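You operate a simulated robot arm through the tools that you are given. There is no shell and no other tool. Be economical: measure what you need, move in short steps, check, and stop when the job is done.

Carry out the task below with a simulated robot arm. There is one attempt and no reset: what you move stays moved.

## Task
Put the dosing cup on the dryer top away on the short end of the sink worktop.

It is judged by the outcome, as a careful person would: the job done as asked, and still so three seconds after it is handed in. It fails if anything else is knocked over, pushed out of place, dropped, spilled or broken.

## Robot
A 6-joint arm with a two-finger parallel gripper, fixed in place. Base frame: the origin is at the foot of the arm, x ahead of it, y to its left, z up; the work surface is at about z = 850. Units: mm, degrees, N and s.
With the tool pointing down near the work surface it reaches from about 240 to 640 mm from the base axis. Its first joint turns from -66.0 to 66.0 degrees. Payload 2.7 kg.
The TCP is the grasp point between the finger pads, 23 mm short of the fingertips. In the tool frame z runs along the fingers and y along their closing line. The gripper opens to 94 mm. The fingers are 38 mm wide and 10 mm thick; the gripper's body (54 by 96 mm) begins 39 mm behind the TCP.
Orientation is that of the tool frame in the base frame, as a unit quaternion [w, x, y, z]. With the fingers straight down and closing along the base's y, the tool's x points along the base's -x, its y along +y and its z along -z.

## Interface
- The arm moves only by the tool nudge_tool. Its argument "targets" is a list of rows, each an object (a shift or turn left out is 0, a gripper value left out holds the last) with "offset": the shift along the tool's x, y, z in mm, a list of three; "yaw": the turn about the tool's z in degrees; "claw": the gripper command, from -1 (shut) to 1 (fully open), values between in proportion. In form: [{"offset": [tx, ty, tz], "yaw": yaw, "claw": claw}, ...]. A call has 1 to 10 rows; each row shifts and turns the commanded pose from where the row before left it, along the tool's axes as they then stand. Rows are played at 5 a second. More than 50 mm and 8.6 degrees between two rows, or a gripper value outside its range, and nothing of the call is played. A pose out of reach is approached as far as the arm can. The call stops where the force on the tool passes 40 N (or 10 N more than at its start, if that is more) or the arm is blocked; 0.2 s more then pass. The fingers move at their own pace (about 45 mm/s each) and stop on an object; they squeeze with about 21 N. The grip force told is the motor's: it shows also when the fingers shut on nothing. Time passes only in rows, and 0.2 s behind the last, so rows that do not move let the fingers close. It gives the time, the measured TCP pose, the force on the tool (base axes), the opening and the grip force at its end, in the units of the frame above (readings bear some noise).
- Cameras (640 x 400 px; columns grow to the right, rows downward): "scene" is fixed at [71.3, -449, 1401.3]; the picture's right is [0.74, -0.67, 0.00], its down [-0.45, -0.50, -0.74] and it looks along [0.50, 0.55, -0.67] (base axes); focal length 214 px, centre (320, 200). "wrist" rides on the gripper at [-39, 0, -44] in the tool frame; the picture's right is [0.00, -1.00, 0.00], its down [0.97, 0.00, -0.24] and it looks along [0.24, 0.00, 0.97] (tool axes); focal length 218 px, centre (320, 200).
- camera(camera): a new picture of that camera. The clock stands still meanwhile.
- probe_pixels(camera, pixels): for up to 12 pixels [column, row] of the newest picture of that camera ("zoom" is the newest enlarged one), the place [x, y, z] in the base frame of the surface seen there, good to about 3 mm, but the place of the scene camera against the robot may be out by one fixed shift of up to 18 mm in any direction. The clock stands still meanwhile.
- inspect(camera, box): a new picture of the part [left, top, right, bottom] of that camera's present view, enlarged. The clock stands still meanwhile.
- hand_in(): hands the job in; it is judged then, once.

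Work in short steps. Measure before you move; look again where a grasp or a placing could have gone wrong, and mend it. You have 60 turns and 20 pictures in all, those below and enlarged ones among them. Open the gripper and draw the arm clear of the work before you hand the job in, unless the task says otherwise; then end with one line.

The tools are called after "Call:" as name(argument=value, ...) on one line, values as JSON. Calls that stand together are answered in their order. nudge_tool: Moves the arm, as the interface text tells. Its arguments: {"type":"object","properties":{"targets":{"type":"array","items":{"type":"object","properties":{"offset":{"type":"array","items":{"type":"number"}},"yaw":{"type":"number"},"claw":{"type":"number"}}}}},"required":["targets"]} The other tools are called the same way: camera (camera) takes a picture; probe_pixels (camera, pixels) gives the place of the surface under pixels of a picture; inspect (camera, box) takes an enlarged picture of a part of a camera's view; hand_in () hands the job in.

At the start:

```text
time: 0.0
tool_pos: [366.2, -94.6, 1157.7]
orientation: [0.0, 0.0, 1.0, 0.0]
wrist_force: [-0.1, 0.0, 0.1]
opening: 93.8
gripper_force: 0.1
```

scene: 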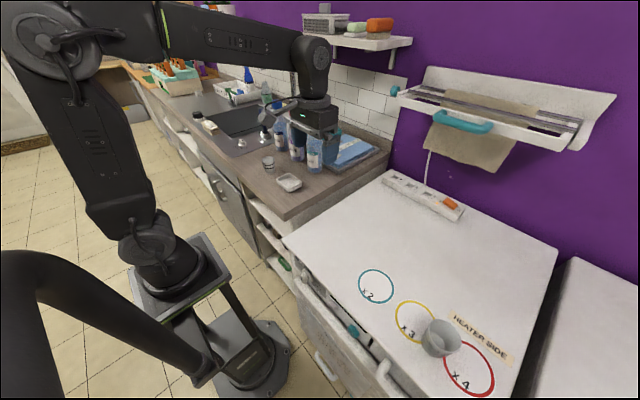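
wrist: 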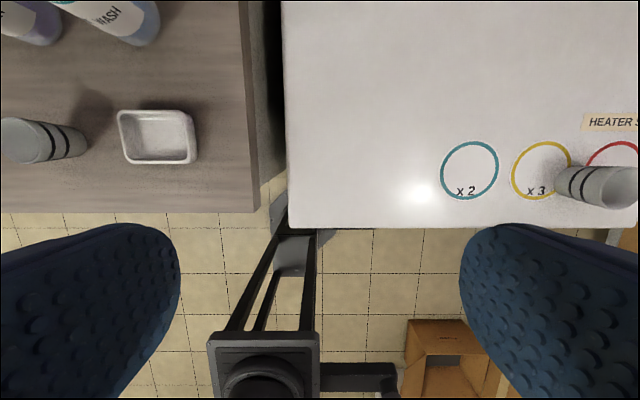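

The cup stands on the dryer near scene (440,337); the worktop's end is around scene (290,200). I enlarge both regions first.

Call:
inspect(camera="scene", box=[380, 290, 520, 378])

Call:
inspect(camera="scene", box=[190, 90, 400, 221])

Call:
probe_pixels(camera="wrist", pixels=[[600, 185], [570, 185], [620, 190], [470, 170], [155, 135], [190, 180], [225, 100], [40, 140], [250, 205], [225, 190], [290, 220], [245, 20]])

Call:
probe_pixels(camera="scene", pixels=[[440, 328], [424, 338], [460, 338], [440, 350], [376, 286], [290, 182], [268, 162], [285, 215], [340, 180], [380, 155], [320, 195], [415, 307]])

```text
4.55 times, centred on (450, 334) of scene
```

zoom: 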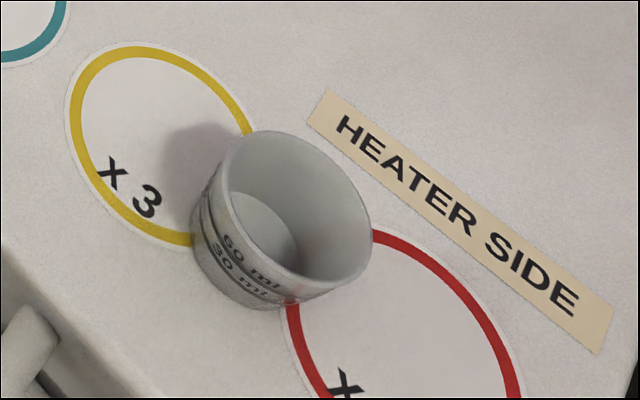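

```text
3.05 times, centred on (295, 156) of scene
```

zoom: 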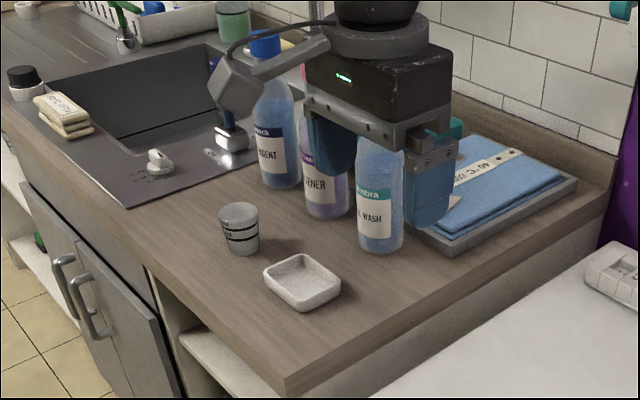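

```text
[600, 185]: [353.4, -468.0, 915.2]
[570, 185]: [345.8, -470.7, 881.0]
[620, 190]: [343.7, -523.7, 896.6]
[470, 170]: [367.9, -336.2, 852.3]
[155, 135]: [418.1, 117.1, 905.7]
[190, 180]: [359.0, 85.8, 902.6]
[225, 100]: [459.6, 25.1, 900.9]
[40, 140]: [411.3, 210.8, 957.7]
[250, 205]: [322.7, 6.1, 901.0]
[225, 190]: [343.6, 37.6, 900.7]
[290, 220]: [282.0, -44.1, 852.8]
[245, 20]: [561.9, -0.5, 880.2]
```

```text
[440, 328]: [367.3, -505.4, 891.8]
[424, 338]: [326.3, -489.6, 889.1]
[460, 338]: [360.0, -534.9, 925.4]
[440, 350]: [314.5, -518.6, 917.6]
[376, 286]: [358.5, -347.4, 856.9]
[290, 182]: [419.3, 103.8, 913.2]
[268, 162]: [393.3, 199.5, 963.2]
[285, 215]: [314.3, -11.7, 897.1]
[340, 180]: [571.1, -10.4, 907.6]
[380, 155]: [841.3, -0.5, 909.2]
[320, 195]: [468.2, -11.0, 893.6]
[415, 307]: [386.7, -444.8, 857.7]
```

Cup centre is roughly (345,-500), rim about z 925, dryer top 852; worktop is about z 901 with its end edge near y≈0. I move over toward the cup at a safe height for a better wrist view.

Call:
nudge_tool(targets=[{"offset": [0, -45, 10], "claw": 1}, {"offset": [0, -45, 10]}, {"offset": [0, -45, 10]}, {"offset": [0, -45, 10]}, {"offset": [5, -45, 10]}, {"offset": [5, -45, 10]}, {"offset": [5, -45, 10]}, {"offset": [5, -30, 10]}, {"offset": [0, 0, 20]}, {"offset": [0, 0, 0]}])

Call:
camera(camera="wrist")

```text
time: 2.2
tool_pos: [347.0, -439.9, 1057.6]
orientation: [0.0, -0.001, 1.0, 0.0]
wrist_force: [-0.8, 0.4, -0.1]
opening: 94.0
gripper_force: 0.0
```

```text
15 pictures are left
```

wrist: 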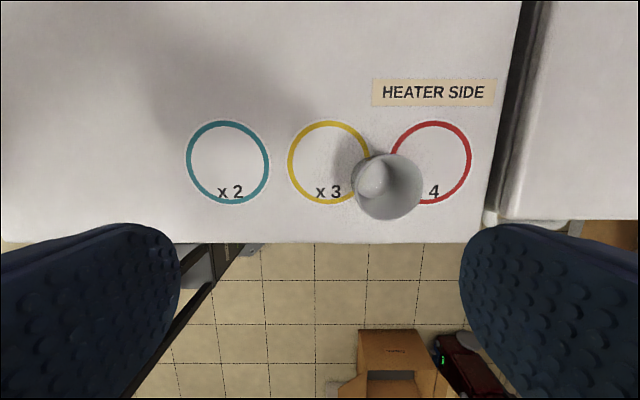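

The cup's rim is seen at about (387,186), base about (376,178). I probe the rim edges and interior.

Call:
probe_pixels(camera="wrist", pixels=[[353, 188], [421, 186], [388, 154], [388, 218], [374, 180], [356, 180], [355, 165], [300, 220], [385, 187], [419, 186], [388, 216], [356, 192]])

Call:
inspect(camera="wrist", box=[310, 130, 470, 230])

```text
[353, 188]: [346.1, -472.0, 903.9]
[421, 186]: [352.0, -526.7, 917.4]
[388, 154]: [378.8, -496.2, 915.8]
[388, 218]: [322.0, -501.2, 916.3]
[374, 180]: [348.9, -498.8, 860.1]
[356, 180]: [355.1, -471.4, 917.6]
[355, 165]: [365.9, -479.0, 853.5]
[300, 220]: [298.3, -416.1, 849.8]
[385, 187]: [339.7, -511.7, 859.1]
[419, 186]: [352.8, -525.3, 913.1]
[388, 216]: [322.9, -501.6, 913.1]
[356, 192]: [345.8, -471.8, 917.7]
```

```text
4.00 times, centred on (390, 180) of wrist
```

zoom: 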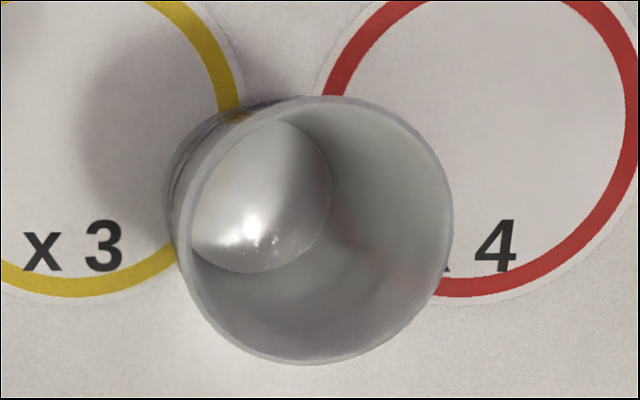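

Rim centre is about (350,-499), diameter ~57, top z≈918. I align over it and descend to just above the rim.

Call:
nudge_tool(targets=[{"offset": [-1, -30, 0]}, {"offset": [-2, -29, 0]}, {"offset": [0, 0, 35]}, {"offset": [0, 0, 35]}, {"offset": [0, 0, 20]}, {"offset": [0, 0, 0]}])

Call:
camera(camera="wrist")

```text
time: 3.6
tool_pos: [349.4, -498.8, 966.7]
orientation: [0.0, 0.0, 1.0, 0.0]
wrist_force: [0.3, 0.1, 0.3]
opening: 93.9
gripper_force: 0.0
```

```text
13 pictures are left
```

wrist: 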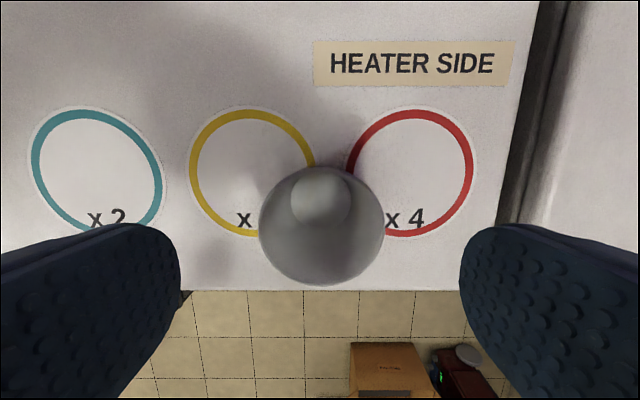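

The cup is centred between the fingers (column ~321). I descend 75 mm to z≈892 and close.

Call:
nudge_tool(targets=[{"offset": [0, 0, 25]}, {"offset": [0, 0, 25]}, {"offset": [0, 0, 25]}, {"offset": [0, 0, 0]}, {"claw": -1}, {"claw": -1}, {"claw": -1}, {"claw": -1}, {"claw": -1}])

```text
time: 5.6
tool_pos: [349.0, -497.5, 892.5]
orientation: [0.0, -0.001, 1.0, 0.0]
wrist_force: [-1.1, 0.0, 0.3]
opening: 58.7
gripper_force: 21.0
```

It holds at 58.7 mm with 21 N. I lift gently and look.

Call:
nudge_tool(targets=[{"offset": [0, 0, -15]}, {"offset": [0, 0, -30]}, {"offset": [0, 0, -40]}, {"offset": [0, 0, -40]}, {"offset": [0, 0, -40]}, {"offset": [0, 0, -25]}, {}])

Call:
camera(camera="wrist")

```text
time: 7.2
tool_pos: [347.8, -499.2, 1082.3]
orientation: [0.0, 0.0, 1.0, 0.001]
wrist_force: [0.2, 0.3, -0.2]
opening: 58.6
gripper_force: 20.4
```

```text
12 pictures are left
```

wrist: 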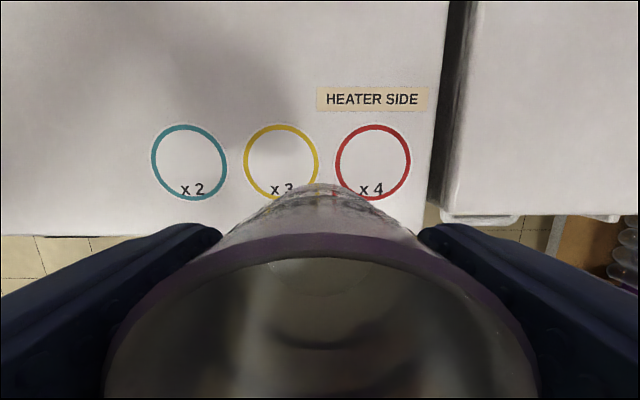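

The cup is held upright. I carry it at this height toward the worktop's end, stopping short to look.

Call:
nudge_tool(targets=[{"offset": [0, 45, 0]}, {"offset": [0, 45, 0]}, {"offset": [0, 45, 0]}, {"offset": [0, 45, 0]}, {"offset": [0, 45, 0]}, {"offset": [0, 45, 0]}, {"offset": [0, 45, 0]}, {"offset": [0, 45, 0]}, {"offset": [0, 45, -10]}, {"offset": [0, 45, -10]}])

Call:
camera(camera="wrist")

Call:
camera(camera="scene")

```text
time: 9.4
tool_pos: [349.3, -49.5, 1103.7]
orientation: [-0.001, 0.001, 1.0, 0.0]
wrist_force: [0.2, 0.4, 0.6]
opening: 58.6
gripper_force: 21.2
```

```text
11 pictures are left
```

wrist: 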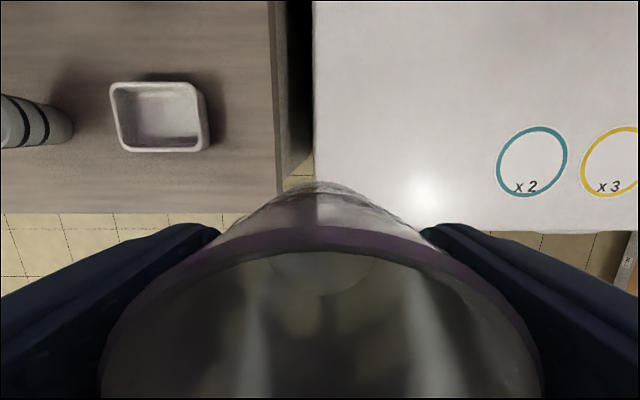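

```text
10 pictures are left
```

scene: 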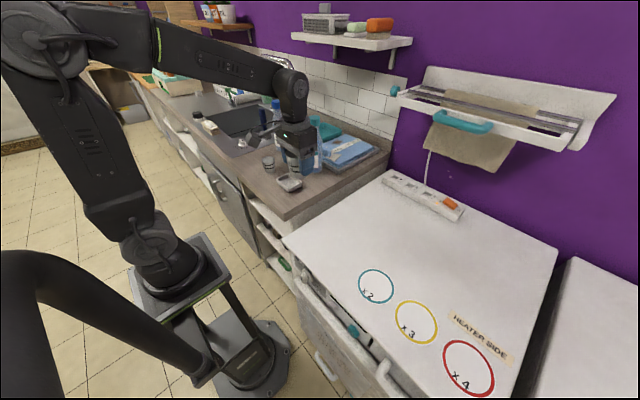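

I measure the dish edges, the worktop's edge and the bottles.

Call:
probe_pixels(camera="wrist", pixels=[[111, 90], [196, 85], [205, 148], [122, 148], [272, 60], [278, 185], [268, 10], [240, 5], [150, 5], [210, 110], [10, 120], [20, 10]])

Call:
inspect(camera="scene", box=[230, 90, 400, 196])

```text
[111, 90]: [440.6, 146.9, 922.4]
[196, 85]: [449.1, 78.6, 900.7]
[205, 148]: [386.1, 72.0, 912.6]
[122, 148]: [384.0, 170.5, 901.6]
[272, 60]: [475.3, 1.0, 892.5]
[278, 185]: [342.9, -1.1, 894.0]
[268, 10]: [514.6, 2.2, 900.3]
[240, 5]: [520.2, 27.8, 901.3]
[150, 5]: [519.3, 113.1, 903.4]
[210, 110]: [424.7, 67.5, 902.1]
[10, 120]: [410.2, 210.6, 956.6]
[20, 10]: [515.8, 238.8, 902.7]
```

```text
3.76 times, centred on (315, 143) of scene
```

zoom: 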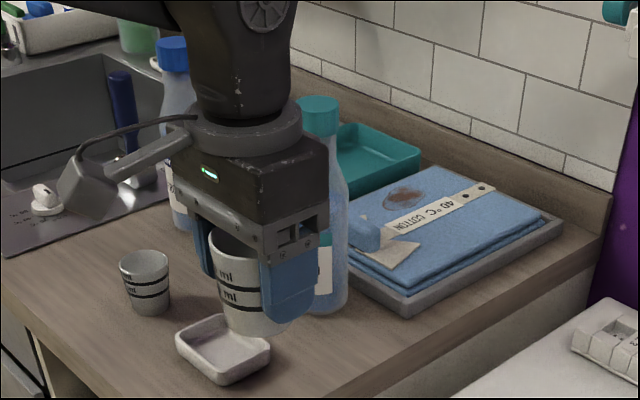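

I probe the nearest bottle, the tray corner and the clear wood between in the scene view.

Call:
probe_pixels(camera="zoom", pixels=[[328, 308], [340, 250], [318, 105], [405, 318], [350, 290], [380, 330], [345, 345], [560, 228], [345, 300], [265, 355], [420, 300], [320, 120]])

```text
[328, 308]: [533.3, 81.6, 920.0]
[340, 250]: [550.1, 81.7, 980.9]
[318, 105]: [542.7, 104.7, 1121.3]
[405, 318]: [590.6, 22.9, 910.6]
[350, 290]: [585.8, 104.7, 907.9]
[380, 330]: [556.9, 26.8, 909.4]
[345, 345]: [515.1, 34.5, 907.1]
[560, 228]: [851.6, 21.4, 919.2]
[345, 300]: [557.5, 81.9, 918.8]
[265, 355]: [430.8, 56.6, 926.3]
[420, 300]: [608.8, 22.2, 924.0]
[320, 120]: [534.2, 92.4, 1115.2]
```

A boxy bracket with a cable near zoom (90,190) seems to move with the wrist; I measure its place relative to the TCP to keep it off the bottles.

Call:
probe_pixels(camera="zoom", pixels=[[85, 185], [100, 210], [70, 190], [140, 165], [180, 150], [120, 195], [205, 175], [290, 190], [320, 175], [230, 160], [250, 60], [300, 140]])

```text
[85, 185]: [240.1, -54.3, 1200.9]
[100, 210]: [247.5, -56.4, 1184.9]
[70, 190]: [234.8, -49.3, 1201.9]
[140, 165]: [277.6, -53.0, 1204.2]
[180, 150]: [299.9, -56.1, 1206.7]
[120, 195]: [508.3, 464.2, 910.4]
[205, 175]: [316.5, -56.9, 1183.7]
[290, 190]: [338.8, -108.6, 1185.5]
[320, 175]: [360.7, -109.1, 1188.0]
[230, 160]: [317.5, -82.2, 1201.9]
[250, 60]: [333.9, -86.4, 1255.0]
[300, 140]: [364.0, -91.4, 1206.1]
```

The bracket extends toward the base (-x), high up, so it is clear. Free wood lies at x 450–530, y 5–90; I target (482,52), moving over at height and then lowering to ~20 mm above the wood.

Call:
nudge_tool(targets=[{"offset": [-35, 25, 0]}, {"offset": [-35, 25, 0]}, {"offset": [-35, 25, 0]}, {"offset": [-28, 26, 0]}, {}, {"offset": [0, 0, 40]}, {"offset": [0, 0, 40]}, {"offset": [0, 0, 40]}, {"offset": [0, 0, 20]}, {}])

Call:
inspect(camera="scene", box=[230, 90, 400, 196])

Call:
camera(camera="wrist")

```text
time: 11.6
tool_pos: [481.2, 49.7, 962.8]
orientation: [0.0, -0.001, 1.0, 0.0]
wrist_force: [0.2, -0.4, -0.6]
opening: 58.6
gripper_force: 20.9
```

```text
3.76 times, centred on (315, 143) of scene
```

zoom: 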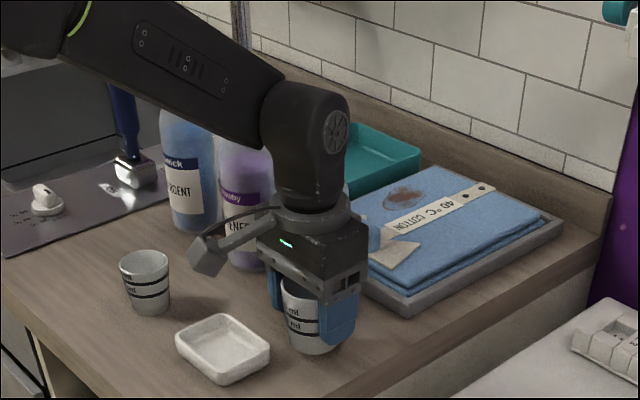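

```text
7 pictures are left
```

wrist: 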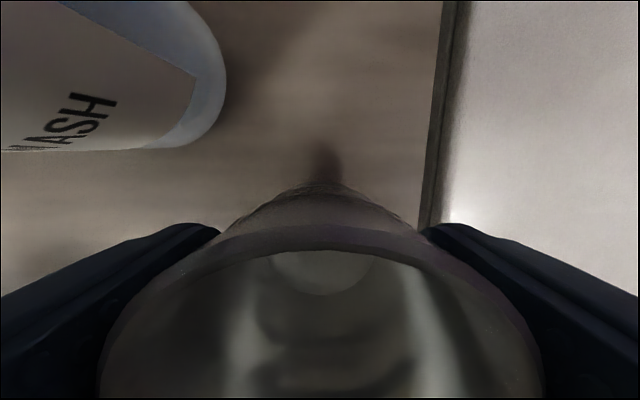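

The cup hovers over the clear wood, clear of the bottle and dish. I check the bottle's and worktop's edges here before lowering.

Call:
probe_pixels(camera="wrist", pixels=[[220, 80], [170, 145], [50, 148], [240, 130], [425, 200], [445, 20], [300, 100]])

```text
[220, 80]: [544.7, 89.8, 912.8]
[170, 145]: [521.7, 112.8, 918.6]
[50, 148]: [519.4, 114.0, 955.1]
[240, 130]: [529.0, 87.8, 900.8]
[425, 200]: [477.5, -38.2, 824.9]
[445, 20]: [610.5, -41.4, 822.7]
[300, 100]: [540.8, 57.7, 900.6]
```

The bottle front is at x≈520, so I back off 5 mm in x and lower in small steps to just touching (TCP ≈942).

Call:
nudge_tool(targets=[{"offset": [5, 0, 0]}, {"offset": [0, 0, 8]}, {"offset": [0, 0, 6]}, {"offset": [0, 0, 3]}, {"offset": [0, 0, 2]}, {}])

```text
time: 13.0
tool_pos: [476.3, 52.0, 944.2]
orientation: [0.0, 0.0, 1.0, 0.0]
wrist_force: [0.3, 0.2, -0.1]
opening: 58.4
gripper_force: 20.8
```

No contact yet; I continue in 1 mm steps.

Call:
nudge_tool(targets=[{"offset": [0, 0, 1]}, {"offset": [0, 0, 1]}, {}])

```text
time: 13.8
tool_pos: [477.2, 53.0, 942.1]
orientation: [0.0, 0.001, 1.0, 0.0]
wrist_force: [-1.2, -1.3, 4.5]
opening: 58.5
gripper_force: 21.2
```

Contact shows as 4.5 N upward. I open gently to ~78 mm and rise straight up.

Call:
nudge_tool(targets=[{"claw": 0.35}, {"claw": 0.5}, {"claw": 0.65}, {}, {"offset": [0, 0, -10]}, {"offset": [0, 0, -30]}, {"offset": [0, 0, -40]}, {"offset": [0, 0, -45]}, {"offset": [0, 0, -45]}, {}])

Call:
camera(camera="wrist")

```text
time: 16.0
tool_pos: [476.6, 52.0, 1112.8]
orientation: [0.0, 0.0, 1.0, 0.0]
wrist_force: [0.5, 0.4, 0.7]
opening: 77.4
gripper_force: 0.0
```

```text
6 pictures are left
```

wrist: 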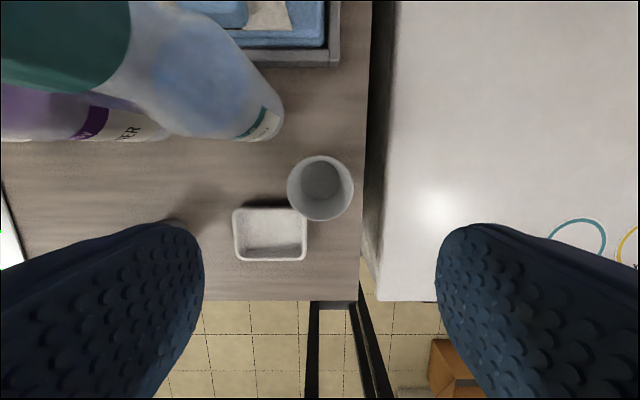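

The cup stands upright at (320,188) on the wood, with dish and bottle untouched. I draw the arm up and away and check.

Call:
nudge_tool(targets=[{"offset": [0, 0, -40]}, {"offset": [30, -30, 0]}, {"offset": [30, -40, 0], "claw": 1}, {"offset": [30, -40, 0]}, {"offset": [10, -40, 0]}, {}])

Call:
inspect(camera="scene", box=[190, 80, 400, 211])

```text
time: 17.4
tool_pos: [377.1, -97.3, 1151.3]
orientation: [0.001, 0.0, 1.0, 0.001]
wrist_force: [0.1, -0.4, -0.8]
opening: 94.1
gripper_force: 0.1
```

```text
3.05 times, centred on (295, 146) of scene
```

zoom: 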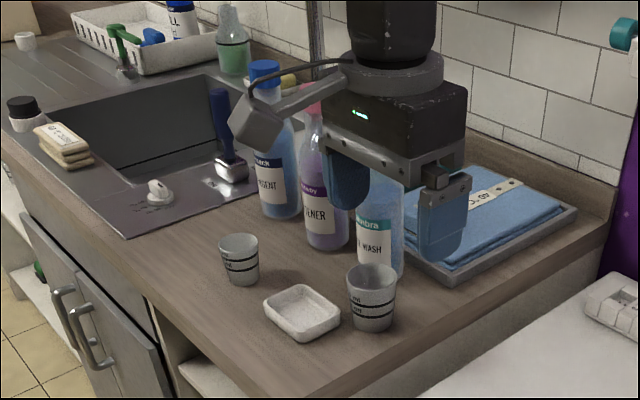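

The cup stands upright at zoom (370,300) on the short end of the worktop. Everything else is in place and the arm is clear, so I hand in.

Call:
hand_in()

```text
The job is handed in.
```

The dosing cup from the dryer top now stands upright on the short end of the sink worktop; nothing else was moved, and the arm was open and clear at hand-in.
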